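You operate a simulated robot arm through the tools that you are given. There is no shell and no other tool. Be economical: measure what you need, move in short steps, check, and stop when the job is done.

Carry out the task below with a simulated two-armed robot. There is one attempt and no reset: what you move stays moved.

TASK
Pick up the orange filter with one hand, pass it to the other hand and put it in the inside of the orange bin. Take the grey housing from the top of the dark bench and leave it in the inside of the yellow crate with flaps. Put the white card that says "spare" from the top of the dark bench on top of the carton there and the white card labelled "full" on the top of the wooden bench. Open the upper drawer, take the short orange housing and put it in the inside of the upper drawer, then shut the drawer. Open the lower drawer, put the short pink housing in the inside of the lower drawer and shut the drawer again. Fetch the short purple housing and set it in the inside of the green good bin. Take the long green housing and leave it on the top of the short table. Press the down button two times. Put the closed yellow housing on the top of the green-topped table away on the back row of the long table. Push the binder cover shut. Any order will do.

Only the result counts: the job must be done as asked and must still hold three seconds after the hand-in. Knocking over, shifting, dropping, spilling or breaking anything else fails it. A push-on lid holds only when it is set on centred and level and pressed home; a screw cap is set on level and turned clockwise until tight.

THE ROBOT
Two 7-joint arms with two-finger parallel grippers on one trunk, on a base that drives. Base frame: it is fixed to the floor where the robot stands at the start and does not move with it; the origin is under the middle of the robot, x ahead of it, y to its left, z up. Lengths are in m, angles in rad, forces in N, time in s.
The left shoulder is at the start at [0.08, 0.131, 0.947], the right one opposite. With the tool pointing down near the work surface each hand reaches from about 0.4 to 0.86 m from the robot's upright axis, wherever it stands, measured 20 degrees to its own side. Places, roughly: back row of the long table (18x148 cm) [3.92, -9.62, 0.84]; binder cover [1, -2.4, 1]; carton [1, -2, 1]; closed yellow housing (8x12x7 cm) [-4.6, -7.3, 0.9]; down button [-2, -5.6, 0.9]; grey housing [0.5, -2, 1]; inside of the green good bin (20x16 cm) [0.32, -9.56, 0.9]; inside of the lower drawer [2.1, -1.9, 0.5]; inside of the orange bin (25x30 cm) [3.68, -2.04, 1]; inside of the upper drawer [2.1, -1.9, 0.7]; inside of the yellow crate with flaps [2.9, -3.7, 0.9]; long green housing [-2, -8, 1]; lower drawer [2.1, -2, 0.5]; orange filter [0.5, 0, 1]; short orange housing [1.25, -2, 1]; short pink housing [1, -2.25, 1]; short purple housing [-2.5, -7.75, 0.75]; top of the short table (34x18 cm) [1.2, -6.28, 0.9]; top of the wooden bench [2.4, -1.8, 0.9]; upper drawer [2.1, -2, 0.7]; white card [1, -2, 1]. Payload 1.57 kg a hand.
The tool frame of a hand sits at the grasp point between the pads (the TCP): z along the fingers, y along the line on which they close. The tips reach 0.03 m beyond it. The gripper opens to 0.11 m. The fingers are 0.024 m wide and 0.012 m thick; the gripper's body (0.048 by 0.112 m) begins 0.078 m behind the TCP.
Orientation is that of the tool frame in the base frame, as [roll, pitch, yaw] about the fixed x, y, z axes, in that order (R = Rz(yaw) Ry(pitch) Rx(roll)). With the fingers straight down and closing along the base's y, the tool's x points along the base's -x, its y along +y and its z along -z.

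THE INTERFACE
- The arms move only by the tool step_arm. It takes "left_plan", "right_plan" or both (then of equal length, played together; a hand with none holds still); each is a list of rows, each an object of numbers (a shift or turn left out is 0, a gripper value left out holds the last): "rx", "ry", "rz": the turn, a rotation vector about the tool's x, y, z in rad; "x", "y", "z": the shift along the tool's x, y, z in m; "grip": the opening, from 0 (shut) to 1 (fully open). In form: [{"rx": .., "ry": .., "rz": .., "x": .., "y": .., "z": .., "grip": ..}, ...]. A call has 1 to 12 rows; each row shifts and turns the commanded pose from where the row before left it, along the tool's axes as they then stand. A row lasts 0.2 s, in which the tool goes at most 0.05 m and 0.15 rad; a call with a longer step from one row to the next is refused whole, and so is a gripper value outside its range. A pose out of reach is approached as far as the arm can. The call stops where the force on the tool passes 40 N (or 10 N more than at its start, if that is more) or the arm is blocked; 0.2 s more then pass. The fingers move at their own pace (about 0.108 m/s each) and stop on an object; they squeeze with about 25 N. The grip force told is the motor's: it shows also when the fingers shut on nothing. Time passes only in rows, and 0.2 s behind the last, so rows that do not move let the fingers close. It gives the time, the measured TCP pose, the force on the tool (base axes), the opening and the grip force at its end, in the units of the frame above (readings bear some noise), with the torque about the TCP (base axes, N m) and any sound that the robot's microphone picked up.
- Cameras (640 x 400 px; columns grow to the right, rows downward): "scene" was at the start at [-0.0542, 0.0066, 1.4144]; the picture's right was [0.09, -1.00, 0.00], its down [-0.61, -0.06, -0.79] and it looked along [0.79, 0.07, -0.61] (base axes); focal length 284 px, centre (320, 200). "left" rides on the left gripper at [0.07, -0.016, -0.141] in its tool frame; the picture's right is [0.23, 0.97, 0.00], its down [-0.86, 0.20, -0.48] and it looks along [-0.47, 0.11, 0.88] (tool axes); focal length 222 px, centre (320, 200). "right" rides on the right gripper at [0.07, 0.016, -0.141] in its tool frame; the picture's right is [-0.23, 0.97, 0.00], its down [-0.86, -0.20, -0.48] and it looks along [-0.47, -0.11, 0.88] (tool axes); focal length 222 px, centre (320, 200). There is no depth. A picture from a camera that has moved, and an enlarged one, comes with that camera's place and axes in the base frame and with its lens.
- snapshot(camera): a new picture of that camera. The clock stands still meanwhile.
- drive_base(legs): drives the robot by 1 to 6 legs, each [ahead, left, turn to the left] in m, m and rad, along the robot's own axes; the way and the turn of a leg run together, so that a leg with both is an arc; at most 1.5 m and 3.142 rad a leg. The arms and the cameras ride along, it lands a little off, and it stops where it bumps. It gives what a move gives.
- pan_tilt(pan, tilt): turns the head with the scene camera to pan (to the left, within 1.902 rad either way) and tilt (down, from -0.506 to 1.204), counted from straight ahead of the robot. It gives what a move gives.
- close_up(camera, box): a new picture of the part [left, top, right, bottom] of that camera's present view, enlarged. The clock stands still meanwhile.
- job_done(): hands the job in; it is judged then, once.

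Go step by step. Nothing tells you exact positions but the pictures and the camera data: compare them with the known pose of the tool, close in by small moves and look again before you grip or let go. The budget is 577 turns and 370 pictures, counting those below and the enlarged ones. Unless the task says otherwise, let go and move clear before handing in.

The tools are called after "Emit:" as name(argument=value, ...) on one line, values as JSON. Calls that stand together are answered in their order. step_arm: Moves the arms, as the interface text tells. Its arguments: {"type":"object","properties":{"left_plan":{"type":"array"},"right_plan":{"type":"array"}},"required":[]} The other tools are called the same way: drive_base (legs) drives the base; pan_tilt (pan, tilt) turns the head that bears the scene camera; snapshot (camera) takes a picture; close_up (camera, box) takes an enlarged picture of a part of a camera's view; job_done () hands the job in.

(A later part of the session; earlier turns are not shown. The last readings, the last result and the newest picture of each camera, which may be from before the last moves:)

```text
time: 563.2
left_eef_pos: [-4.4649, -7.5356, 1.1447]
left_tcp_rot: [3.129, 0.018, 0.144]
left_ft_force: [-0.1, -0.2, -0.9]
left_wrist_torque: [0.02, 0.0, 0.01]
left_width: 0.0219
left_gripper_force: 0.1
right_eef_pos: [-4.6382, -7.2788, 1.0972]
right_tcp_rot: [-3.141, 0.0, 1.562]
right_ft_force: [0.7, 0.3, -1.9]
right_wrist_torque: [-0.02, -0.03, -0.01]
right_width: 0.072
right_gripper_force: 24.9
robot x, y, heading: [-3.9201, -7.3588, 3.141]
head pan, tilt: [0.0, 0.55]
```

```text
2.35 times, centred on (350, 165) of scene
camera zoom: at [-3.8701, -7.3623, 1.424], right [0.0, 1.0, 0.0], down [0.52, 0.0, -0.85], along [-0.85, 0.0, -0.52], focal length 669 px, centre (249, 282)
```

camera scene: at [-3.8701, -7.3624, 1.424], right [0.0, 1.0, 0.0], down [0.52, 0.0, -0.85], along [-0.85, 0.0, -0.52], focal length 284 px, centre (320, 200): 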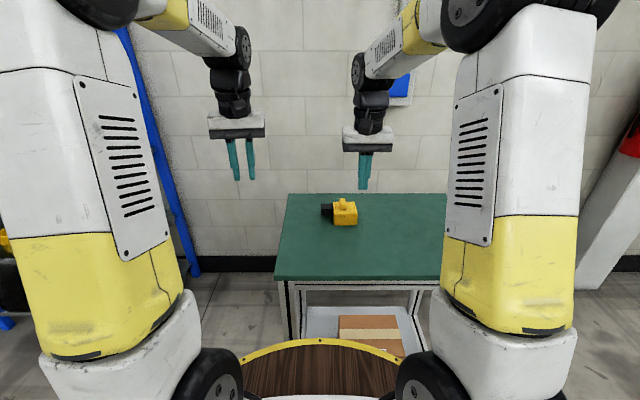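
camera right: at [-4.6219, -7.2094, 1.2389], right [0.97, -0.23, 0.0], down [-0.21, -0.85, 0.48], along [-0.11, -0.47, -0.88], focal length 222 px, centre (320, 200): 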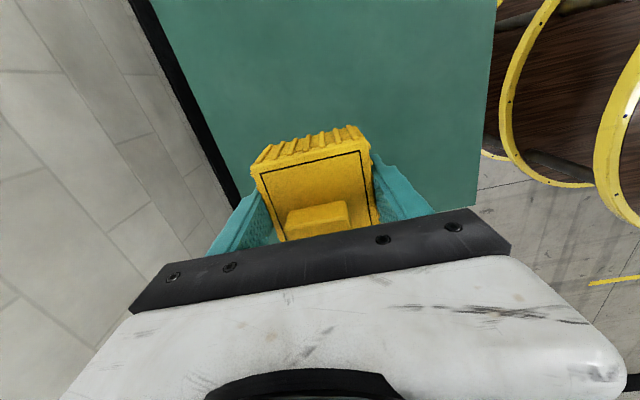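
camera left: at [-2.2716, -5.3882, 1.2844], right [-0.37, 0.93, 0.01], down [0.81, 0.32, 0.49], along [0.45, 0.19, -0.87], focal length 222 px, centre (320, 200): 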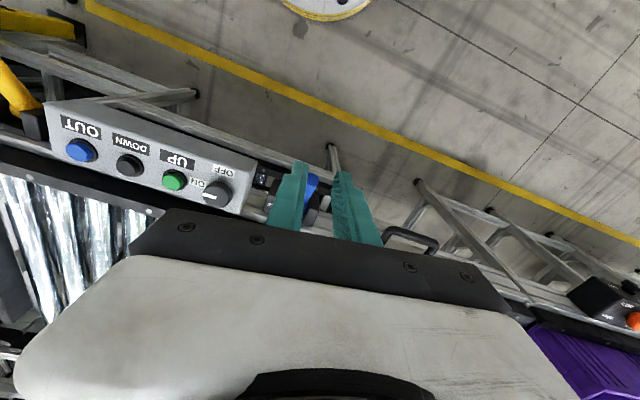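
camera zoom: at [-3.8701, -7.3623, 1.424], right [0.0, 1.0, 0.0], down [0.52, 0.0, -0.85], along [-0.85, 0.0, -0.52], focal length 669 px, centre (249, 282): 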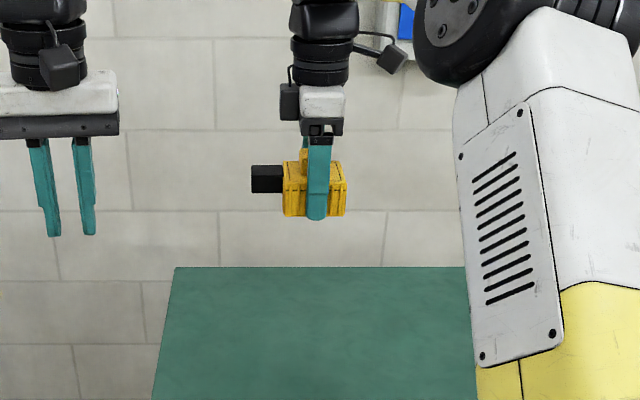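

Yellow housing held level and closed. I retract, turn around to the east and go to the west end of the table for the purple housing.

Emit:
step_arm(right_plan=[{"y": 0.04}, {"y": 0.04}, {"y": 0.04}, {}])

Emit:
drive_base(legs=[[-0.3, 0, 0], [0, 0.6, 0], [0, 0, 3.14], [0.3, 0.05, 0]])

Emit:
snapshot(camera="scene")

Emit:
snapshot(camera="left")

```text
time: 564.2
left_eef_pos: [-4.4649, -7.535, 1.1458]
left_tcp_rot: [3.128, 0.018, 0.146]
left_ft_force: [0.6, -0.3, 0.3]
left_wrist_torque: [-0.03, -0.01, -0.02]
left_width: 0.0219
left_gripper_force: 0.0
right_eef_pos: [-4.5185, -7.2792, 1.0969]
right_tcp_rot: [-3.14, 0.002, 1.563]
right_ft_force: [-0.6, -0.2, -2.2]
right_wrist_torque: [0.04, -0.02, -0.02]
right_width: 0.0722
right_gripper_force: 25.2
robot x, y, heading: [-3.921, -7.3593, 3.136]
head pan, tilt: [0.0, 0.55]
```

```text
time: 578.4
left_eef_pos: [-2.7885, -7.7133, 1.1459]
left_tcp_rot: [3.127, 0.016, -2.956]
left_ft_force: [-0.5, -0.6, 0.0]
left_wrist_torque: [0.0, -0.02, 0.0]
left_width: 0.0217
left_gripper_force: 0.0
right_eef_pos: [-2.723, -7.966, 1.0971]
right_tcp_rot: [-3.14, 0.001, -1.539]
right_ft_force: [-0.1, -0.6, -1.3]
right_wrist_torque: [-0.05, 0.0, 0.04]
right_width: 0.0721
right_gripper_force: 25.0
robot x, y, heading: [-3.326, -7.9067, 0.031]
head pan, tilt: [0.0, 0.55]
```

```text
144 pictures are left
camera scene: at [-3.3756, -7.9113, 1.4239], right [0.04, -1.0, 0.0], down [-0.52, -0.02, -0.85], along [0.85, 0.03, -0.52], focal length 284 px, centre (320, 200)
```

scene: 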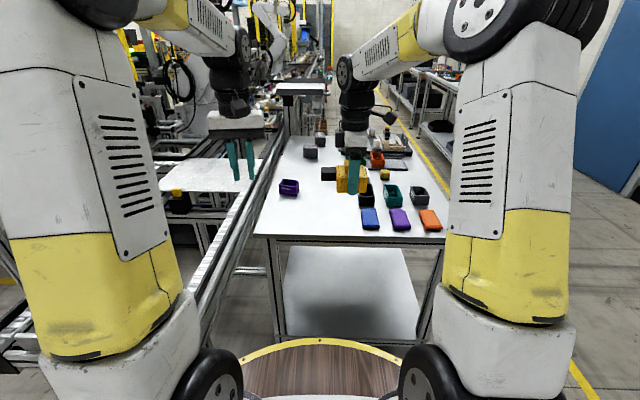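

```text
143 pictures are left
camera left: at [-2.8541, -7.7433, 1.2864], right [-0.4, 0.92, 0.01], down [0.8, 0.35, 0.5], along [0.45, 0.21, -0.87], focal length 222 px, centre (320, 200)
```

left: 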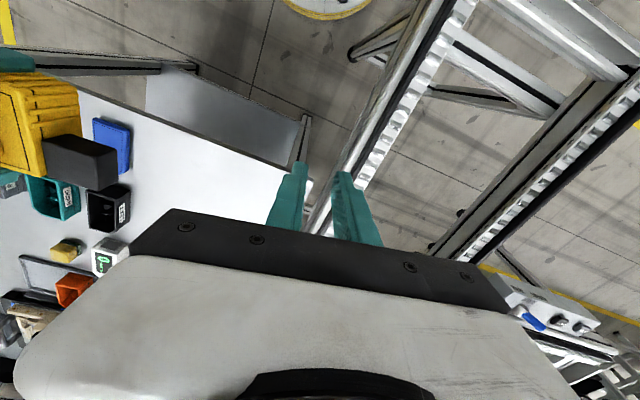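

Emit:
close_up(camera="scene", box=[250, 150, 350, 220])

```text
5.71 times, centred on (300, 185) of scene
camera zoom: at [-3.3756, -7.9113, 1.4239], right [0.04, -1.0, 0.0], down [-0.52, -0.02, -0.85], along [0.85, 0.03, -0.52], focal length 1624 px, centre (434, 286)
```

zoom: 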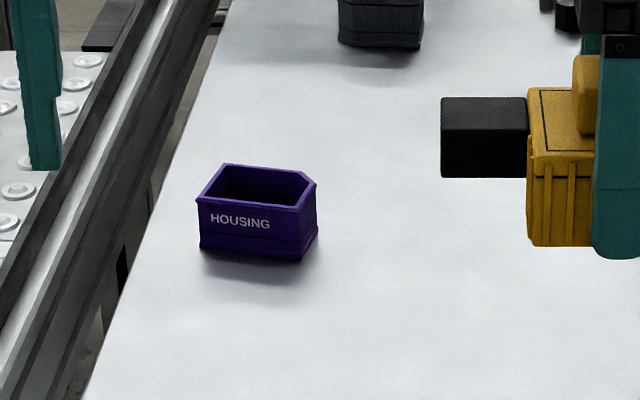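

Emit:
drive_base(legs=[[0.19, 0, -0.03]])

Emit:
step_arm(left_plan=[{"rz": 0.1, "grip": 1}, {"rz": 0.08}, {"x": -0.04, "y": -0.01}, {"x": -0.04, "y": -0.01}, {"x": -0.04, "y": -0.01}, {"z": 0.04}, {"z": 0.04}, {}])

Emit:
snapshot(camera="left")

Emit:
close_up(camera="scene", box=[200, 100, 340, 240])

```text
time: 580.0
left_eef_pos: [-2.6295, -7.7047, 1.1458]
left_tcp_rot: [3.128, 0.018, -2.929]
left_ft_force: [-0.2, -0.4, -0.3]
left_wrist_torque: [0.01, -0.01, -0.01]
left_width: 0.0219
left_gripper_force: 0.1
right_eef_pos: [-2.5598, -7.9567, 1.095]
right_tcp_rot: [3.141, 0.001, -1.515]
right_ft_force: [0.5, 0.1, -1.7]
right_wrist_torque: [-0.03, 0.03, -0.02]
right_width: 0.0718
right_gripper_force: 24.8
robot x, y, heading: [-3.1649, -7.9138, 0.06]
head pan, tilt: [0.0, 0.55]
stopped in leg 1: the robot was blocked; the commanded pose is now the measured one
```

```text
time: 581.8
left_eef_pos: [-2.5069, -7.7275, 1.0671]
left_tcp_rot: [3.127, 0.016, -3.11]
left_ft_force: [-0.8, -0.5, 0.5]
left_wrist_torque: [-0.01, -0.01, -0.01]
left_width: 0.1099
left_gripper_force: 0.0
right_eef_pos: [-2.5599, -7.9552, 1.0964]
right_tcp_rot: [3.14, 0.0, -1.514]
right_ft_force: [0.3, -0.1, -1.5]
right_wrist_torque: [-0.01, 0.01, 0.0]
right_width: 0.0719
right_gripper_force: 24.9
robot x, y, heading: [-3.1639, -7.9095, 0.065]
head pan, tilt: [0.0, 0.55]
```

```text
141 pictures are left
camera left: at [-2.5782, -7.7485, 1.2074], right [-0.26, 0.97, 0.01], down [0.84, 0.22, 0.5], along [0.48, 0.14, -0.87], focal length 222 px, centre (320, 200)
```

left: 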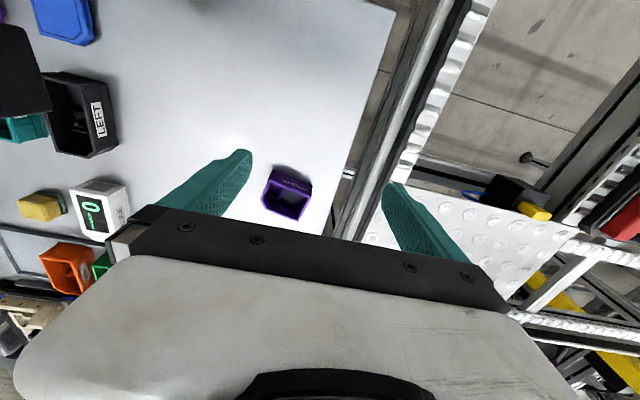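

```text
2.86 times, centred on (270, 170) of scene
camera zoom: at [-3.2132, -7.9165, 1.4239], right [0.06, -1.0, 0.0], down [-0.52, -0.03, -0.85], along [0.85, 0.05, -0.52], focal length 812 px, centre (463, 286)
```

zoom: 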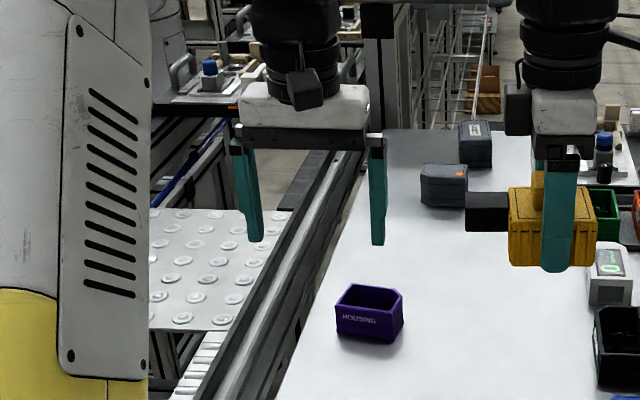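

The housing's rim centre is at (−2.42, −7.749), close to the conveyor rail. I align above it with the opening reduced and lower part way.

Emit:
step_arm(left_plan=[{"x": -0.044, "y": -0.011, "grip": 0.87}, {"x": -0.044, "y": -0.011}, {"z": 0.04}, {"z": 0.03}, {}])

Emit:
snapshot(camera="left")

Emit:
close_up(camera="scene", box=[200, 100, 340, 240])

```text
time: 583.0
left_eef_pos: [-2.4175, -7.747, 0.9976]
left_tcp_rot: [3.126, 0.016, -3.11]
left_ft_force: [0.1, 0.0, -0.6]
left_wrist_torque: [0.02, -0.01, 0.0]
left_width: 0.0957
left_gripper_force: 0.1
right_eef_pos: [-2.5598, -7.9556, 1.097]
right_tcp_rot: [3.141, 0.001, -1.514]
right_ft_force: [-0.5, 0.6, -2.5]
right_wrist_torque: [-0.03, 0.0, -0.02]
right_width: 0.072
right_gripper_force: 24.7
robot x, y, heading: [-3.1631, -7.9154, 0.06]
head pan, tilt: [0.0, 0.55]
```

```text
139 pictures are left
camera left: at [-2.4885, -7.767, 1.1392], right [-0.26, 0.97, 0.01], down [0.84, 0.22, 0.5], along [0.48, 0.14, -0.87], focal length 222 px, centre (320, 200)
```

left: 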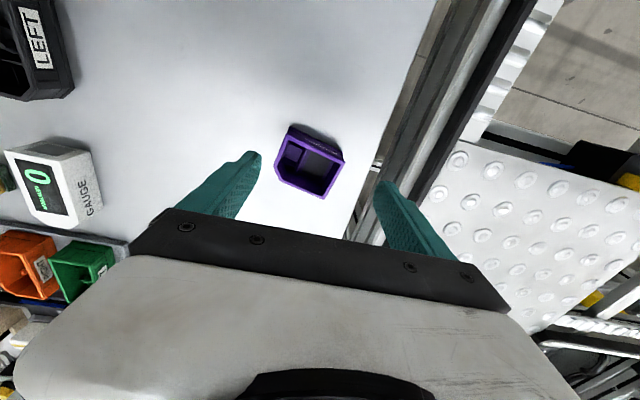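

```text
2.86 times, centred on (270, 170) of scene
camera zoom: at [-3.2132, -7.9165, 1.424], right [0.06, -1.0, 0.0], down [-0.52, -0.03, -0.85], along [0.85, 0.05, -0.52], focal length 812 px, centre (463, 286)
```

zoom: 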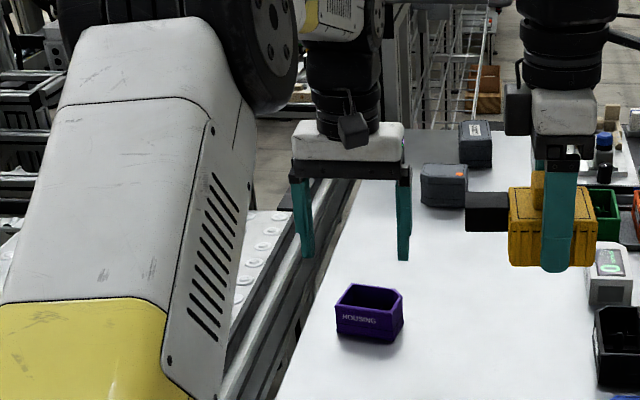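

Emit:
step_arm(left_plan=[{"x": -0.016, "y": -0.004}, {"z": 0.035}, {"z": 0.03}, {"z": 0.018}, {}])

Emit:
snapshot(camera="left")

```text
time: 584.2
left_eef_pos: [-2.3999, -7.749, 0.9164]
left_tcp_rot: [3.125, 0.015, -3.111]
left_ft_force: [0.3, 0.1, 0.3]
left_wrist_torque: [-0.01, -0.02, 0.01]
left_width: 0.0957
left_gripper_force: 0.0
right_eef_pos: [-2.5592, -7.9572, 1.0969]
right_tcp_rot: [-3.141, 0.002, -1.513]
right_ft_force: [-0.2, -0.3, -1.6]
right_wrist_torque: [-0.03, 0.0, 0.01]
right_width: 0.0719
right_gripper_force: 24.9
robot x, y, heading: [-3.1633, -7.9125, 0.058]
head pan, tilt: [0.0, 0.55]
```

```text
137 pictures are left
camera left: at [-2.4708, -7.7683, 1.0559], right [-0.26, 0.97, 0.01], down [0.84, 0.22, 0.5], along [0.48, 0.14, -0.87], focal length 222 px, centre (320, 200)
```

left: 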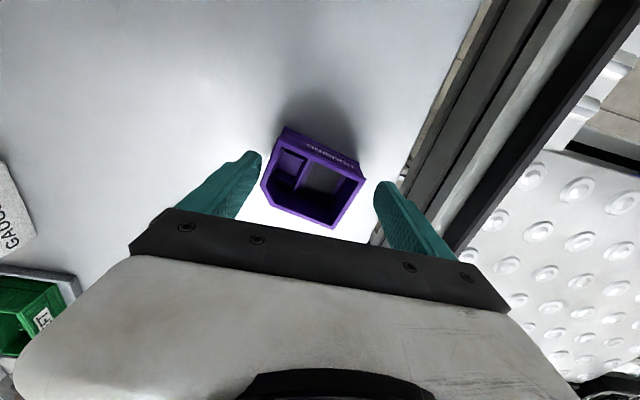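

The rim is lower than expected (table z≈0.85). I lower 2.5 cm more and look.

Emit:
step_arm(left_plan=[{"z": 0.015}, {"z": 0.01}, {}])

Emit:
snapshot(camera="left")

```text
time: 585.0
left_eef_pos: [-2.3997, -7.7477, 0.8907]
left_tcp_rot: [3.127, 0.017, -3.112]
left_ft_force: [-0.8, 0.3, 4.7]
left_wrist_torque: [-0.25, 0.09, -0.11]
left_width: 0.0957
left_gripper_force: 0.2
right_eef_pos: [-2.559, -7.9564, 1.0981]
right_tcp_rot: [3.141, 0.0, -1.515]
right_ft_force: [-1.1, -0.2, -2.6]
right_wrist_torque: [-0.02, 0.0, 0.03]
right_width: 0.0718
right_gripper_force: 25.0
robot x, y, heading: [-3.1627, -7.9128, 0.061]
head pan, tilt: [0.0, 0.55]
```

```text
136 pictures are left
camera left: at [-2.4706, -7.7683, 1.0318], right [-0.26, 0.97, 0.01], down [0.84, 0.22, 0.5], along [0.48, 0.14, -0.87], focal length 222 px, centre (320, 200)
```

left: 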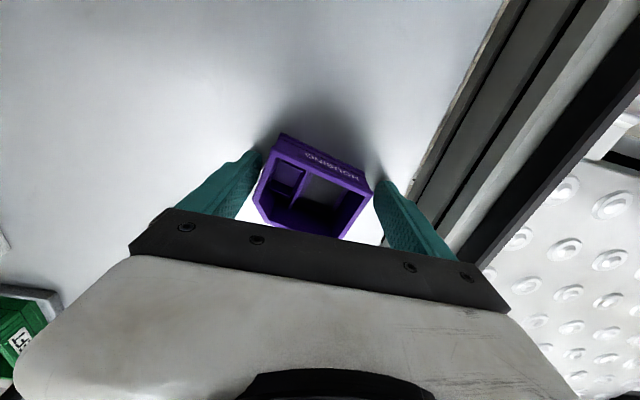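

Fingertips touch the table (z≈0.86). I raise 3 mm and close.

Emit:
step_arm(left_plan=[{"z": -0.004}, {"grip": 0.4}, {}, {"grip": 0}, {}, {}])

Emit:
step_arm(left_plan=[{"z": -0.04}, {"z": -0.04}, {"z": -0.04}, {"z": -0.04}, {"z": -0.03}, {}])

Emit:
snapshot(camera="left")

```text
time: 586.4
left_eef_pos: [-2.4006, -7.7498, 0.8959]
left_tcp_rot: [3.124, 0.016, -3.113]
left_ft_force: [-0.5, 1.0, 0.9]
left_wrist_torque: [-0.05, -0.01, -0.01]
left_width: 0.0729
left_gripper_force: 24.9
right_eef_pos: [-2.5596, -7.9554, 1.096]
right_tcp_rot: [3.141, 0.002, -1.515]
right_ft_force: [0.6, 0.5, -2.3]
right_wrist_torque: [0.0, 0.01, -0.02]
right_width: 0.0716
right_gripper_force: 25.3
robot x, y, heading: [-3.1648, -7.9121, 0.055]
head pan, tilt: [0.0, 0.55]
```

```text
time: 587.8
left_eef_pos: [-2.4018, -7.7513, 1.0842]
left_tcp_rot: [3.126, 0.016, -3.113]
left_ft_force: [0.0, -0.1, -1.2]
left_wrist_torque: [0.02, -0.01, 0.0]
left_width: 0.0724
left_gripper_force: 25.2
right_eef_pos: [-2.5594, -7.956, 1.0974]
right_tcp_rot: [3.141, 0.002, -1.515]
right_ft_force: [0.4, 0.0, -1.8]
right_wrist_torque: [-0.02, 0.02, 0.02]
right_width: 0.0717
right_gripper_force: 25.1
robot x, y, heading: [-3.1604, -7.9111, 0.062]
head pan, tilt: [0.0, 0.55]
```

```text
135 pictures are left
camera left: at [-2.4728, -7.7715, 1.225], right [-0.26, 0.97, 0.01], down [0.84, 0.22, 0.5], along [0.48, 0.14, -0.87], focal length 222 px, centre (320, 200)
```

left: 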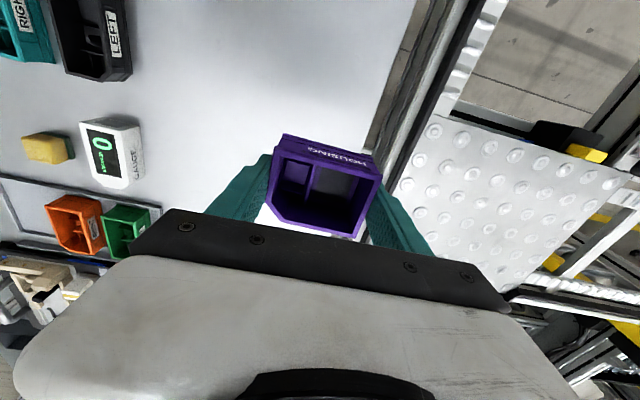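

Purple held. I retract, back away and go into the south corridor heading east.

Emit:
step_arm(left_plan=[{"x": 0.045}, {"x": 0.045}, {"x": 0.045}, {"x": 0.045}])

Emit:
drive_base(legs=[[-0.5, 0, -0.06], [0, -0.93, 0], [1.2, 0, 0]])

Emit:
pan_tilt(pan=-0.25, tilt=0.35)

Emit:
snapshot(camera="scene")

```text
time: 588.8
left_eef_pos: [-2.5825, -7.7573, 1.0821]
left_tcp_rot: [3.125, 0.016, -3.111]
left_ft_force: [1.0, -0.6, -1.1]
left_wrist_torque: [0.01, 0.06, 0.02]
left_width: 0.0724
left_gripper_force: 25.0
right_eef_pos: [-2.561, -7.9557, 1.0974]
right_tcp_rot: [3.141, 0.002, -1.516]
right_ft_force: [1.6, -0.4, -1.5]
right_wrist_torque: [-0.04, 0.05, 0.01]
right_width: 0.0718
right_gripper_force: 25.1
robot x, y, heading: [-3.1628, -7.9142, 0.059]
head pan, tilt: [0.0, 0.55]
```

```text
time: 601.9
left_eef_pos: [-1.8861, -8.7335, 1.0829]
left_tcp_rot: [3.125, 0.017, 3.123]
left_ft_force: [0.1, -0.4, 0.1]
left_wrist_torque: [-0.02, 0.0, -0.01]
left_width: 0.0718
left_gripper_force: 25.1
right_eef_pos: [-1.8749, -8.9313, 1.0974]
right_tcp_rot: [3.139, 0.003, -1.565]
right_ft_force: [0.2, 0.5, -1.2]
right_wrist_torque: [-0.02, 0.02, -0.01]
right_width: 0.0714
right_gripper_force: 24.8
robot x, y, heading: [-2.4744, -8.8575, 0.007]
head pan, tilt: [0.0, 0.55]
```

```text
time: 602.7
left_eef_pos: [-1.8853, -8.7325, 1.0812]
left_tcp_rot: [3.124, 0.015, 3.122]
left_ft_force: [1.0, -0.2, -0.6]
left_wrist_torque: [-0.01, 0.0, 0.0]
left_width: 0.0718
left_gripper_force: 25.0
right_eef_pos: [-1.8733, -8.9326, 1.0971]
right_tcp_rot: [-3.141, 0.003, -1.568]
right_ft_force: [0.6, 0.4, -2.7]
right_wrist_torque: [-0.01, 0.01, -0.03]
right_width: 0.0721
right_gripper_force: 25.5
robot x, y, heading: [-2.4743, -8.8591, 0.008]
head pan, tilt: [-0.25, 0.351]
```

```text
134 pictures are left
camera scene: at [-2.5239, -8.8834, 1.4422], right [-0.24, -0.97, 0.0], down [-0.33, 0.08, -0.94], along [0.91, -0.22, -0.34], focal length 284 px, centre (320, 200)
```

scene: 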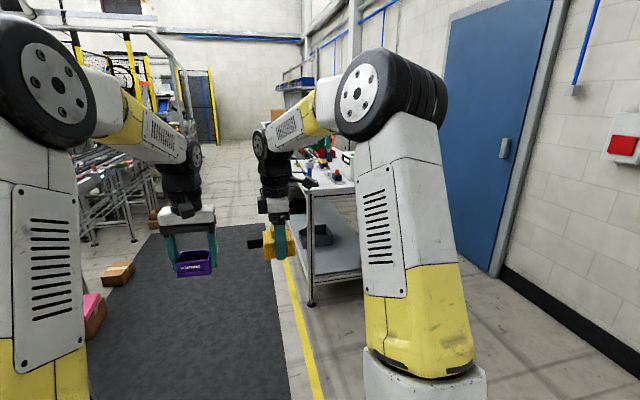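

The corridor is clear; the south table starts at x≈−0.85, front y≈−9.23. I move along at y≈−8.6 to x≈0.1 and face south.

Emit:
drive_base(legs=[[1.3, 0.25, 0], [1.25, 0, 0], [0, 0, -1.578]])

Emit:
pan_tilt(pan=0, tilt=0.5)

Emit:
snapshot(camera="scene")

```text
time: 619.1
left_eef_pos: [0.1823, -9.1685, 1.0827]
left_tcp_rot: [3.126, 0.015, 1.543]
left_ft_force: [-0.5, 0.1, -1.2]
left_wrist_torque: [0.0, -0.02, 0.02]
left_width: 0.0716
left_gripper_force: 25.0
right_eef_pos: [-0.0171, -9.1805, 1.0975]
right_tcp_rot: [3.141, 0.0, 3.137]
right_ft_force: [-0.4, 1.0, -1.6]
right_wrist_torque: [0.0, 0.02, 0.01]
right_width: 0.0719
right_gripper_force: 24.8
robot x, y, heading: [0.0633, -8.5787, -1.574]
head pan, tilt: [-0.25, 0.351]
```

```text
time: 619.8
left_eef_pos: [0.1833, -9.1687, 1.0813]
left_tcp_rot: [3.126, 0.014, 1.541]
left_ft_force: [-0.5, -0.7, -1.2]
left_wrist_torque: [0.01, 0.01, 0.03]
left_width: 0.0718
left_gripper_force: 24.8
right_eef_pos: [-0.017, -9.1805, 1.0962]
right_tcp_rot: [-3.142, 0.003, 3.139]
right_ft_force: [-1.2, -0.5, -1.1]
right_wrist_torque: [0.04, -0.02, -0.04]
right_width: 0.0721
right_gripper_force: 24.4
robot x, y, heading: [0.0596, -8.579, -1.572]
head pan, tilt: [0.0, 0.499]
```

```text
133 pictures are left
camera scene: at [0.0615, -8.5331, 1.4286], right [-1.0, 0.0, 0.0], down [0.0, 0.48, -0.88], along [0.0, -0.88, -0.48], focal length 284 px, centre (320, 200)
```

scene: 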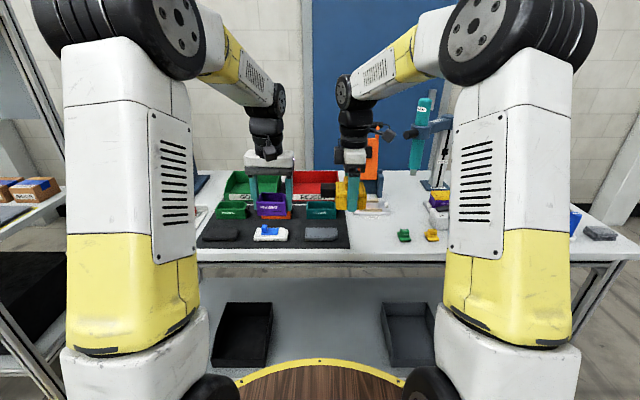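

Emit:
close_up(camera="scene", box=[180, 140, 400, 270])

Emit:
snapshot(camera="left")

```text
2.91 times, centred on (290, 205) of scene
camera zoom: at [0.0615, -8.5331, 1.4286], right [-1.0, 0.0, 0.0], down [0.0, 0.48, -0.88], along [0.0, -0.88, -0.48], focal length 827 px, centre (407, 186)
```

zoom: 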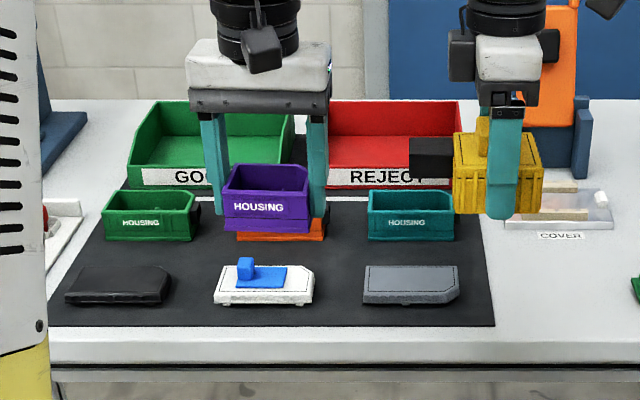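

```text
131 pictures are left
camera left: at [0.1664, -9.0962, 1.2228], right [0.98, 0.2, 0.01], down [0.17, -0.85, 0.5], along [0.11, -0.48, -0.87], focal length 222 px, centre (320, 200)
```

left: 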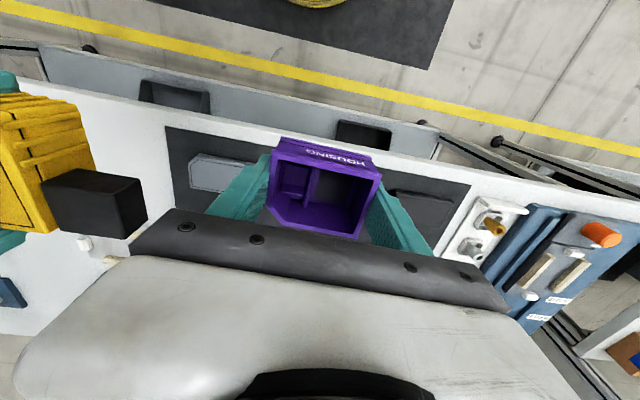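

GOOD bin centre ≈(0.325, −9.555). I move closer and left a bit.

Emit:
drive_base(legs=[[0.2, 0.1, 0]])

Emit:
step_arm(left_plan=[{"x": -0.04, "y": 0.01}, {"x": -0.04, "y": 0.01}, {"x": -0.04, "y": 0.01}, {"x": -0.03, "y": 0.01}, {}])

Emit:
snapshot(camera="left")

Emit:
snapshot(camera="scene")

```text
time: 621.5
left_eef_pos: [0.2831, -9.3675, 1.0821]
left_tcp_rot: [3.126, 0.016, 1.542]
left_ft_force: [-0.1, -0.2, -1.3]
left_wrist_torque: [-0.01, -0.01, 0.04]
left_width: 0.0719
left_gripper_force: 25.0
right_eef_pos: [0.0828, -9.379, 1.0959]
right_tcp_rot: [3.141, 0.001, 3.138]
right_ft_force: [-0.1, -0.3, -2.1]
right_wrist_torque: [-0.01, 0.04, 0.0]
right_width: 0.0718
right_gripper_force: 25.1
robot x, y, heading: [0.1604, -8.7785, -1.567]
head pan, tilt: [0.0, 0.499]
```

```text
time: 622.7
left_eef_pos: [0.3177, -9.5199, 1.0859]
left_tcp_rot: [3.127, 0.015, 1.54]
left_ft_force: [0.6, 0.2, -1.1]
left_wrist_torque: [0.0, 0.02, -0.01]
left_width: 0.0719
left_gripper_force: 25.2
right_eef_pos: [0.0826, -9.379, 1.097]
right_tcp_rot: [-3.141, 0.002, 3.138]
right_ft_force: [0.3, 0.5, -2.3]
right_wrist_torque: [0.03, 0.07, -0.04]
right_width: 0.072
right_gripper_force: 25.0
robot x, y, heading: [0.1623, -8.7803, -1.571]
head pan, tilt: [0.0, 0.499]
```

```text
130 pictures are left
camera left: at [0.3021, -9.447, 1.2261], right [0.98, 0.2, 0.01], down [0.17, -0.85, 0.49], along [0.11, -0.48, -0.87], focal length 222 px, centre (320, 200)
```

left: 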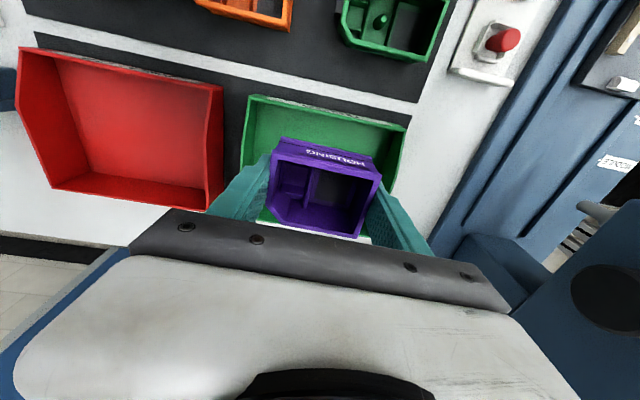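

```text
129 pictures are left
camera scene: at [0.1616, -8.7327, 1.4285], right [-1.0, 0.0, 0.0], down [0.0, 0.48, -0.88], along [0.0, -0.88, -0.48], focal length 284 px, centre (320, 200)
```

scene: 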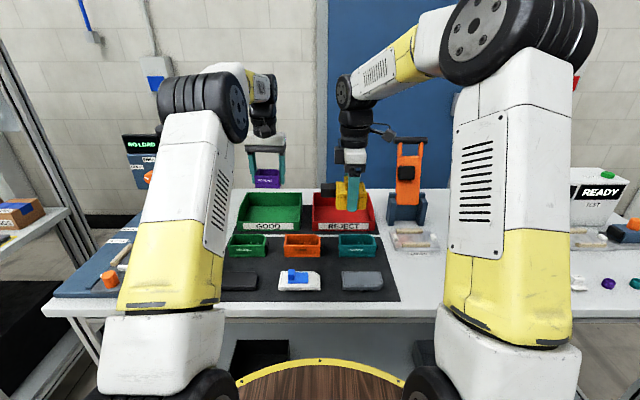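

Bin: front y≈−9.48, centre (0.325, −9.56). I go forward 4 cm while lowering.

Emit:
step_arm(left_plan=[{"z": 0.03, "x": -0.013, "y": 0.003}, {"z": 0.03, "x": -0.013, "y": 0.003}, {"z": 0.02, "x": -0.013, "y": 0.002}, {}])

Emit:
snapshot(camera="left")

Emit:
close_up(camera="scene", box=[200, 110, 360, 250])

```text
time: 623.7
left_eef_pos: [0.327, -9.5599, 1.0057]
left_tcp_rot: [3.126, 0.015, 1.545]
left_ft_force: [0.0, 0.5, -1.5]
left_wrist_torque: [0.02, -0.01, 0.03]
left_width: 0.0716
left_gripper_force: 24.5
right_eef_pos: [0.0831, -9.379, 1.0969]
right_tcp_rot: [-3.14, 0.002, 3.135]
right_ft_force: [-0.2, -0.3, -2.0]
right_wrist_torque: [-0.01, 0.01, 0.0]
right_width: 0.0719
right_gripper_force: 24.9
robot x, y, heading: [0.1625, -8.7807, -1.57]
head pan, tilt: [0.0, 0.499]
```

```text
128 pictures are left
camera left: at [0.3101, -9.4873, 1.1459], right [0.98, 0.2, 0.01], down [0.17, -0.85, 0.5], along [0.11, -0.48, -0.87], focal length 222 px, centre (320, 200)
```

left: 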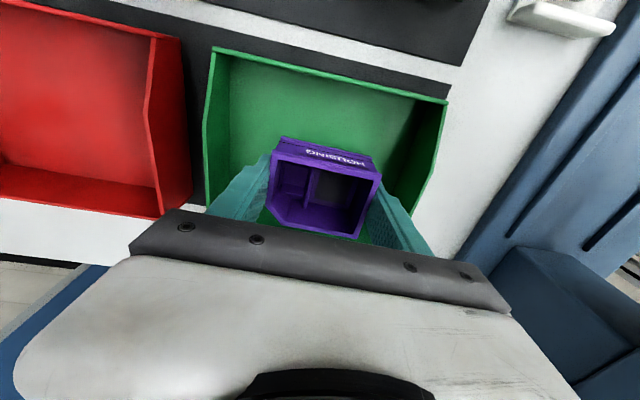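

```text
2.86 times, centred on (280, 180) of scene
camera zoom: at [0.1616, -8.7327, 1.4285], right [-1.0, 0.0, 0.0], down [0.0, 0.48, -0.88], along [0.0, -0.88, -0.48], focal length 812 px, centre (434, 257)
```

zoom: 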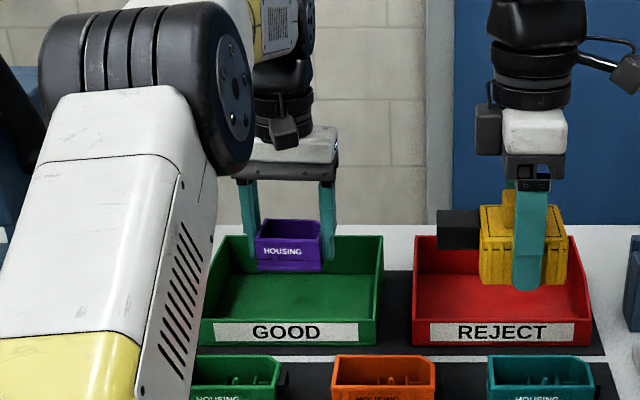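

Emit:
step_arm(left_plan=[{"z": 0.035}, {"z": 0.03}, {"z": 0.008}, {"z": 0.006}, {"z": 0.006}, {}])

Emit:
snapshot(camera="left")

```text
time: 624.7
left_eef_pos: [0.3264, -9.562, 0.9373]
left_tcp_rot: [3.128, 0.024, 1.541]
left_ft_force: [0.1, 8.1, 9.3]
left_wrist_torque: [0.33, 0.44, -0.34]
left_width: 0.0718
left_gripper_force: 25.1
right_eef_pos: [0.0841, -9.3785, 1.0976]
right_tcp_rot: [-3.141, 0.002, 3.138]
right_ft_force: [0.1, 1.1, -0.7]
right_wrist_torque: [0.0, 0.01, -0.01]
right_width: 0.0717
right_gripper_force: 25.3
robot x, y, heading: [0.1647, -8.7787, -1.573]
head pan, tilt: [0.0, 0.499]
stopped in row 4 (left hand): the force on the tool passed its limit at 46 N (the readings are from after the stop); the commanded pose is now the measured one
```

```text
126 pictures are left
camera left: at [0.3114, -9.488, 1.078], right [0.98, 0.2, 0.01], down [0.17, -0.85, 0.5], along [0.11, -0.49, -0.86], focal length 222 px, centre (320, 200)
```

left: 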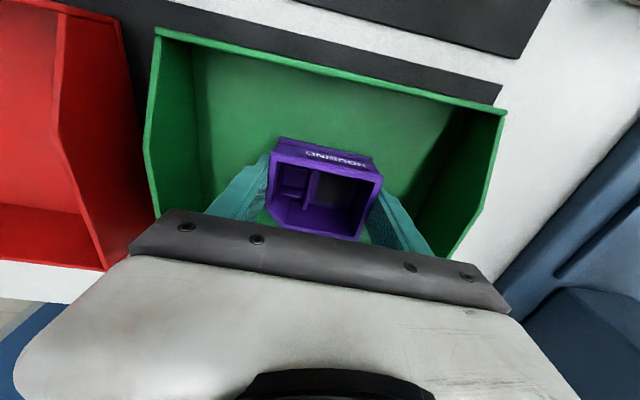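

It touched the bin's back wall side. I raise a little, shift 2.5 cm toward the front, and lower again.

Emit:
step_arm(left_plan=[{"z": -0.012}, {"x": 0.015}, {"x": 0.013}, {"z": 0.012}, {"z": 0.01}, {"z": 0.008}, {"z": 0.008}, {}])

Emit:
snapshot(camera="left")

```text
time: 625.8
left_eef_pos: [0.3275, -9.5373, 0.9378]
left_tcp_rot: [3.126, 0.033, 1.54]
left_ft_force: [-0.7, 3.5, 9.3]
left_wrist_torque: [0.34, 0.35, -0.12]
left_width: 0.0717
left_gripper_force: 24.3
right_eef_pos: [0.0835, -9.3785, 1.0976]
right_tcp_rot: [3.14, 0.003, 3.138]
right_ft_force: [0.2, 0.7, -1.1]
right_wrist_torque: [-0.03, 0.03, 0.04]
right_width: 0.0719
right_gripper_force: 25.4
robot x, y, heading: [0.1611, -8.7759, -1.57]
head pan, tilt: [0.0, 0.499]
stopped in row 5 (left hand): the force on the tool passed its limit at 51 N (the readings are from after the stop); the commanded pose is now the measured one
```

```text
125 pictures are left
camera left: at [0.312, -9.4612, 1.0775], right [0.98, 0.2, 0.01], down [0.17, -0.84, 0.51], along [0.11, -0.5, -0.86], focal length 222 px, centre (320, 200)
```

left: 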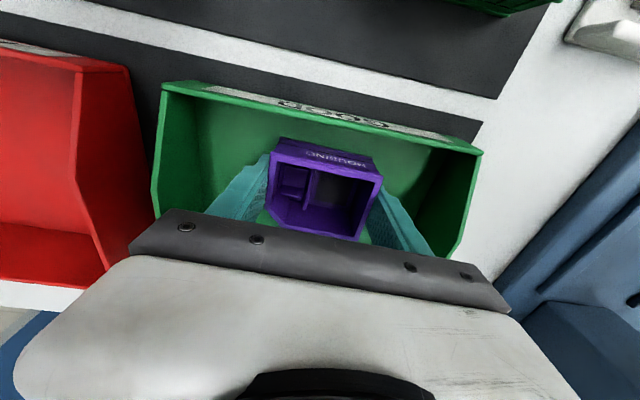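

The box is on the bin floor (z≈0.90). I release and rise.

Emit:
step_arm(left_plan=[{"z": -0.002}, {"grip": 0.8}, {}, {"grip": 0.9}, {}, {"z": -0.03}, {"z": -0.04}, {"z": -0.04}, {"z": -0.04}, {}])

Emit:
snapshot(camera="left")

Emit:
close_up(camera="scene", box=[200, 110, 360, 250])

```text
time: 628.0
left_eef_pos: [0.3262, -9.5313, 1.0873]
left_tcp_rot: [3.128, 0.032, 1.54]
left_ft_force: [0.1, 0.3, 1.0]
left_wrist_torque: [0.02, 0.0, -0.03]
left_width: 0.099
left_gripper_force: 0.0
right_eef_pos: [0.0832, -9.3787, 1.0964]
right_tcp_rot: [3.141, 0.001, 3.138]
right_ft_force: [-0.1, -0.4, -2.1]
right_wrist_torque: [0.02, 0.02, 0.01]
right_width: 0.0717
right_gripper_force: 25.4
robot x, y, heading: [0.1598, -8.7793, -1.57]
head pan, tilt: [0.0, 0.499]
```

```text
124 pictures are left
camera left: at [0.3099, -9.4562, 1.2276], right [0.98, 0.2, 0.01], down [0.17, -0.84, 0.51], along [0.11, -0.5, -0.86], focal length 222 px, centre (320, 200)
```

left: 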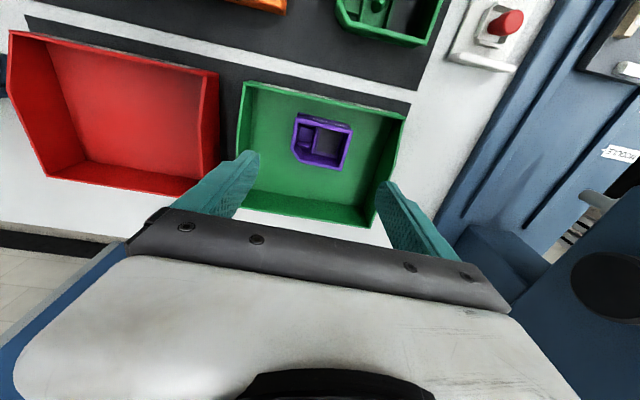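

```text
2.86 times, centred on (280, 180) of scene
camera zoom: at [0.1616, -8.7325, 1.4285], right [-1.0, 0.0, 0.0], down [0.0, 0.48, -0.88], along [0.0, -0.88, -0.48], focal length 812 px, centre (434, 257)
```

zoom: 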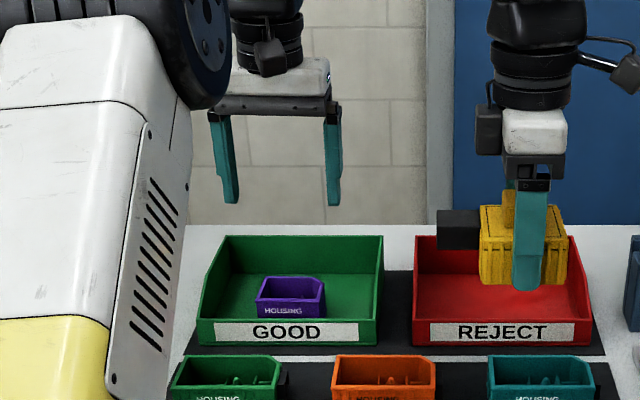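

Purple is in the GOOD bin. Now the yellow housing to the long table further east: I retract, back off, turn east and drive.

Emit:
step_arm(left_plan=[{"x": 0.045, "grip": 0.2}, {"x": 0.045}, {"x": 0.045}, {"x": 0.045}])

Emit:
drive_base(legs=[[-0.25, 0, 0], [0, 0, 1.571], [1.0, 0, 0]])

Emit:
pan_tilt(pan=-0.3, tilt=0.35)

Emit:
snapshot(camera="scene")

```text
time: 629.0
left_eef_pos: [0.3307, -9.3529, 1.0829]
left_tcp_rot: [3.127, 0.032, 1.542]
left_ft_force: [-0.2, -0.2, -0.5]
left_wrist_torque: [0.02, -0.02, 0.0]
left_width: 0.0218
left_gripper_force: 0.1
right_eef_pos: [0.0827, -9.3785, 1.0965]
right_tcp_rot: [3.141, 0.002, 3.137]
right_ft_force: [-0.1, -0.6, -1.4]
right_wrist_torque: [0.02, -0.01, 0.02]
right_width: 0.0715
right_gripper_force: 25.4
robot x, y, heading: [0.1611, -8.7795, -1.572]
head pan, tilt: [0.0, 0.499]
```

```text
time: 639.5
left_eef_pos: [1.7376, -8.3639, 1.0831]
left_tcp_rot: [3.129, 0.03, 3.109]
left_ft_force: [0.4, -0.2, 0.4]
left_wrist_torque: [0.0, 0.01, 0.0]
left_width: 0.0219
left_gripper_force: 0.0
right_eef_pos: [1.7616, -8.6121, 1.0967]
right_tcp_rot: [-3.142, 0.001, -1.574]
right_ft_force: [-0.7, -1.1, -1.6]
right_wrist_torque: [-0.02, -0.03, 0.01]
right_width: 0.0717
right_gripper_force: 24.9
robot x, y, heading: [1.1605, -8.5306, 0.002]
head pan, tilt: [0.0, 0.499]
```

```text
time: 640.3
left_eef_pos: [1.7376, -8.3635, 1.0835]
left_tcp_rot: [3.128, 0.032, 3.11]
left_ft_force: [-0.7, -0.2, 0.5]
left_wrist_torque: [0.02, 0.0, -0.02]
left_width: 0.022
left_gripper_force: 0.0
right_eef_pos: [1.7624, -8.6125, 1.0975]
right_tcp_rot: [-3.141, 0.002, -1.575]
right_ft_force: [0.8, -0.5, -1.8]
right_wrist_torque: [-0.04, 0.04, 0.03]
right_width: 0.0719
right_gripper_force: 24.8
robot x, y, heading: [1.1642, -8.5366, -0.003]
head pan, tilt: [-0.3, 0.351]
```

```text
122 pictures are left
camera scene: at [1.112, -8.5608, 1.4422], right [-0.3, -0.95, 0.0], down [-0.33, 0.1, -0.94], along [0.9, -0.28, -0.34], focal length 284 px, centre (320, 200)
```

scene: 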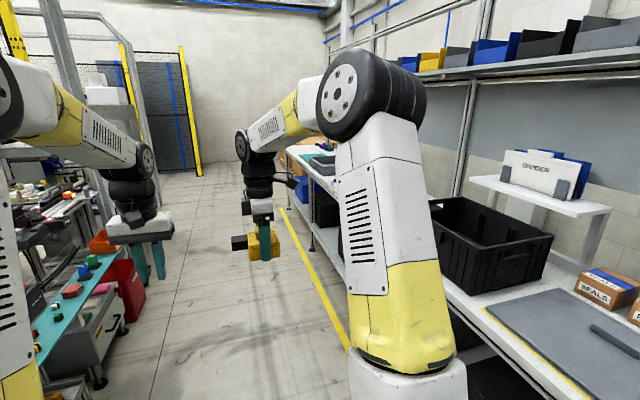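

Emit:
drive_base(legs=[[1.4, 0, 0], [1.35, 0, 0], [0, 0, -1.571]])

Emit:
pan_tilt(pan=0, tilt=0.45)

Emit:
snapshot(camera="scene")

```text
time: 657.4
left_eef_pos: [4.1098, -9.1245, 1.084]
left_tcp_rot: [3.129, 0.03, 1.568]
left_ft_force: [0.5, -0.4, 0.3]
left_wrist_torque: [0.02, -0.02, 0.02]
left_width: 0.022
left_gripper_force: 0.2
right_eef_pos: [3.8624, -9.1568, 1.0956]
right_tcp_rot: [-3.141, 0.0, -3.117]
right_ft_force: [-0.1, -0.3, -0.7]
right_wrist_torque: [0.02, 0.03, 0.02]
right_width: 0.0718
right_gripper_force: 24.9
robot x, y, heading: [3.924, -8.558, -1.544]
head pan, tilt: [-0.3, 0.351]
```

```text
time: 658.2
left_eef_pos: [4.1101, -9.1241, 1.0843]
left_tcp_rot: [3.127, 0.03, 1.569]
left_ft_force: [-0.7, 0.1, 0.3]
left_wrist_torque: [-0.01, -0.01, -0.02]
left_width: 0.0221
left_gripper_force: 0.0
right_eef_pos: [3.8624, -9.1573, 1.0967]
right_tcp_rot: [-3.14, 0.001, -3.118]
right_ft_force: [0.1, 0.7, -1.8]
right_wrist_torque: [-0.01, 0.06, 0.04]
right_width: 0.0716
right_gripper_force: 25.0
robot x, y, heading: [3.9258, -8.555, -1.543]
head pan, tilt: [0.0, 0.45]
```

```text
121 pictures are left
camera scene: at [3.9229, -8.5095, 1.433], right [-1.0, -0.03, 0.0], down [-0.01, 0.44, -0.9], along [0.02, -0.9, -0.44], focal length 284 px, centre (320, 200)
```

scene: 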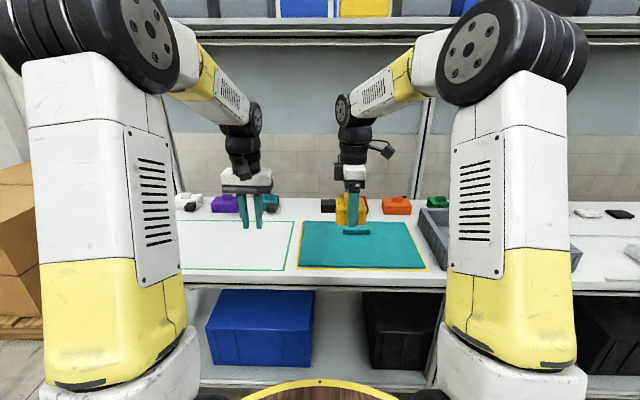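

Emit:
close_up(camera="scene", box=[160, 160, 480, 290])

Emit:
snapshot(camera="left")

```text
2.00 times, centred on (320, 225) of scene
camera zoom: at [3.9229, -8.5095, 1.433], right [-1.0, -0.03, 0.0], down [-0.01, 0.44, -0.9], along [0.02, -0.9, -0.44], focal length 568 px, centre (320, 150)
```

zoom: 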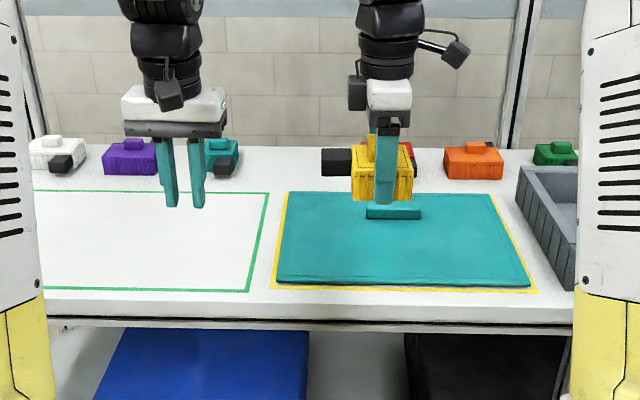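

```text
119 pictures are left
camera left: at [4.092, -9.0496, 1.2227], right [0.97, 0.23, 0.01], down [0.19, -0.84, 0.51], along [0.12, -0.49, -0.86], focal length 222 px, centre (320, 200)
```

left: 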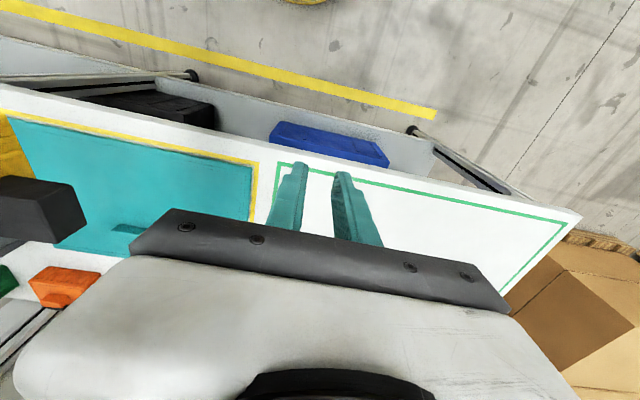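

The back row (white, purple, teal, gap, red, orange, green) has a free gap around x 3.85–4.12. I'll set our housing at body centre (3.965, −9.61). I move closer.

Emit:
drive_base(legs=[[0.2, 0.17, -0.028]])

Emit:
snapshot(camera="right")

Emit:
snapshot(camera="scene")

```text
time: 660.1
left_eef_pos: [4.2662, -9.3292, 1.0818]
left_tcp_rot: [3.128, 0.032, 1.542]
left_ft_force: [0.1, 0.0, -1.2]
left_wrist_torque: [0.01, 0.03, -0.03]
left_width: 0.0218
left_gripper_force: 0.0
right_eef_pos: [4.0175, -9.3529, 1.0968]
right_tcp_rot: [-3.141, 0.001, 3.136]
right_ft_force: [-0.1, 0.1, -1.3]
right_wrist_torque: [0.0, 0.03, -0.05]
right_width: 0.0716
right_gripper_force: 25.0
robot x, y, heading: [4.1045, -8.7546, -1.574]
head pan, tilt: [0.0, 0.45]
```

```text
118 pictures are left
camera right: at [3.9475, -9.3378, 1.2383], right [0.23, 0.97, 0.0], down [0.85, -0.2, 0.48], along [0.47, -0.11, -0.88], focal length 222 px, centre (320, 200)
```

right: 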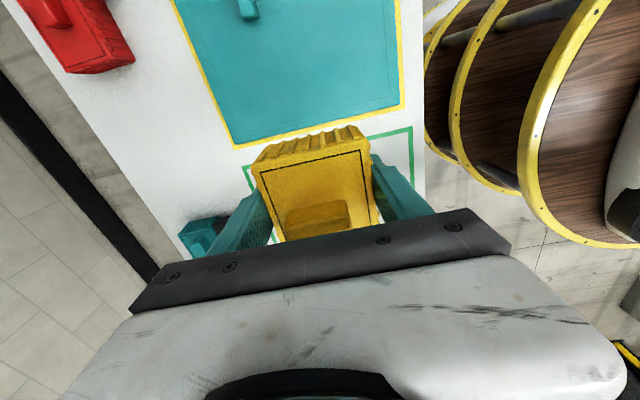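

```text
117 pictures are left
camera scene: at [4.0979, -8.7086, 1.433], right [-1.0, 0.0, 0.0], down [0.0, 0.44, -0.9], along [0.0, -0.9, -0.44], focal length 284 px, centre (320, 200)
```

scene: 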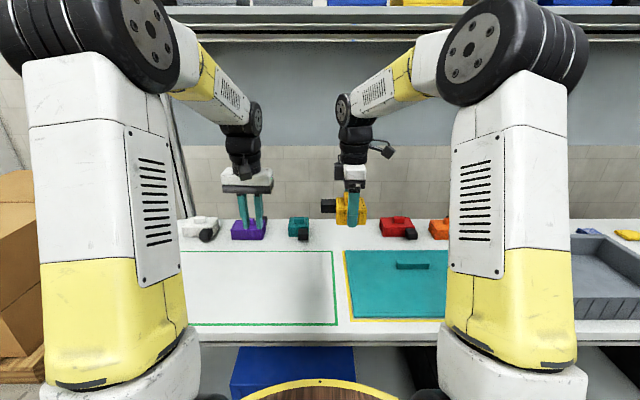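

Gap is 3.873–4.135; I target body centre (3.98, −9.612). I edge 2.5 cm closer and carry it over.

Emit:
drive_base(legs=[[0.025, 0, 0]])

Emit:
step_arm(right_plan=[{"x": 0.006, "y": -0.04}, {"x": 0.006, "y": -0.04}, {"x": 0.006, "y": -0.04}, {"x": 0.006, "y": -0.04}, {"x": 0.006, "y": -0.04}, {"x": 0.006, "y": -0.034}, {}])

Emit:
snapshot(camera="right")

Emit:
close_up(camera="scene", box=[240, 120, 440, 280])

```text
time: 660.9
left_eef_pos: [4.2667, -9.3544, 1.0832]
left_tcp_rot: [3.129, 0.033, 1.539]
left_ft_force: [0.6, -0.3, -0.8]
left_wrist_torque: [0.03, -0.01, 0.05]
left_width: 0.0219
left_gripper_force: 0.1
right_eef_pos: [4.0182, -9.3799, 1.0972]
right_tcp_rot: [3.141, 0.002, 3.135]
right_ft_force: [-0.4, -0.3, -1.5]
right_wrist_torque: [-0.01, 0.03, -0.02]
right_width: 0.0721
right_gripper_force: 25.1
robot x, y, heading: [4.0993, -8.7805, -1.568]
head pan, tilt: [0.0, 0.45]
```

```text
time: 662.5
left_eef_pos: [4.2668, -9.3548, 1.083]
left_tcp_rot: [3.128, 0.032, 1.54]
left_ft_force: [0.0, 0.4, -0.8]
left_wrist_torque: [-0.03, -0.03, -0.02]
left_width: 0.0221
left_gripper_force: 0.1
right_eef_pos: [3.9818, -9.5632, 1.085]
right_tcp_rot: [3.142, 0.002, 3.137]
right_ft_force: [0.3, 0.2, -2.2]
right_wrist_torque: [0.02, 0.0, -0.02]
right_width: 0.0719
right_gripper_force: 25.1
right hand out of reach, approached as far as the arm can: row 5, 6
robot x, y, heading: [4.0963, -8.7789, -1.574]
head pan, tilt: [0.0, 0.45]
```

```text
116 pictures are left
camera right: at [3.9113, -9.5481, 1.2263], right [0.23, 0.97, 0.0], down [0.85, -0.2, 0.48], along [0.47, -0.11, -0.88], focal length 222 px, centre (320, 200)
```

right: 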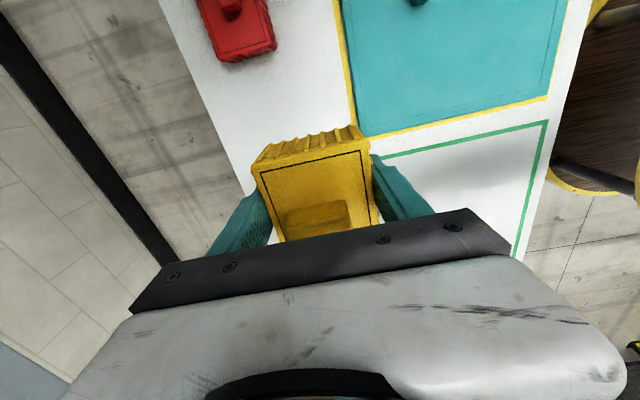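

```text
2.50 times, centred on (340, 200) of scene
camera zoom: at [4.0979, -8.7339, 1.433], right [-1.0, 0.0, 0.0], down [0.0, 0.44, -0.9], along [0.0, -0.9, -0.44], focal length 711 px, centre (270, 200)
```

zoom: 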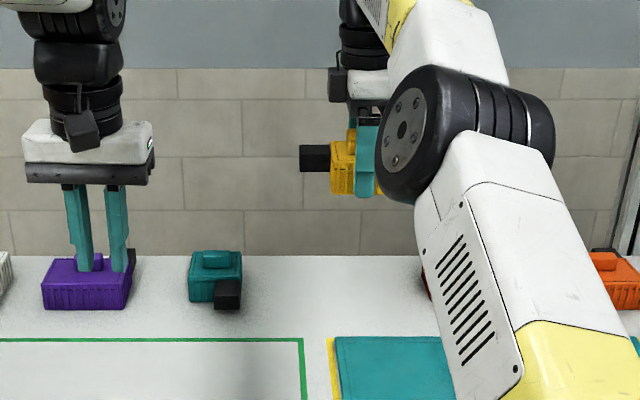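

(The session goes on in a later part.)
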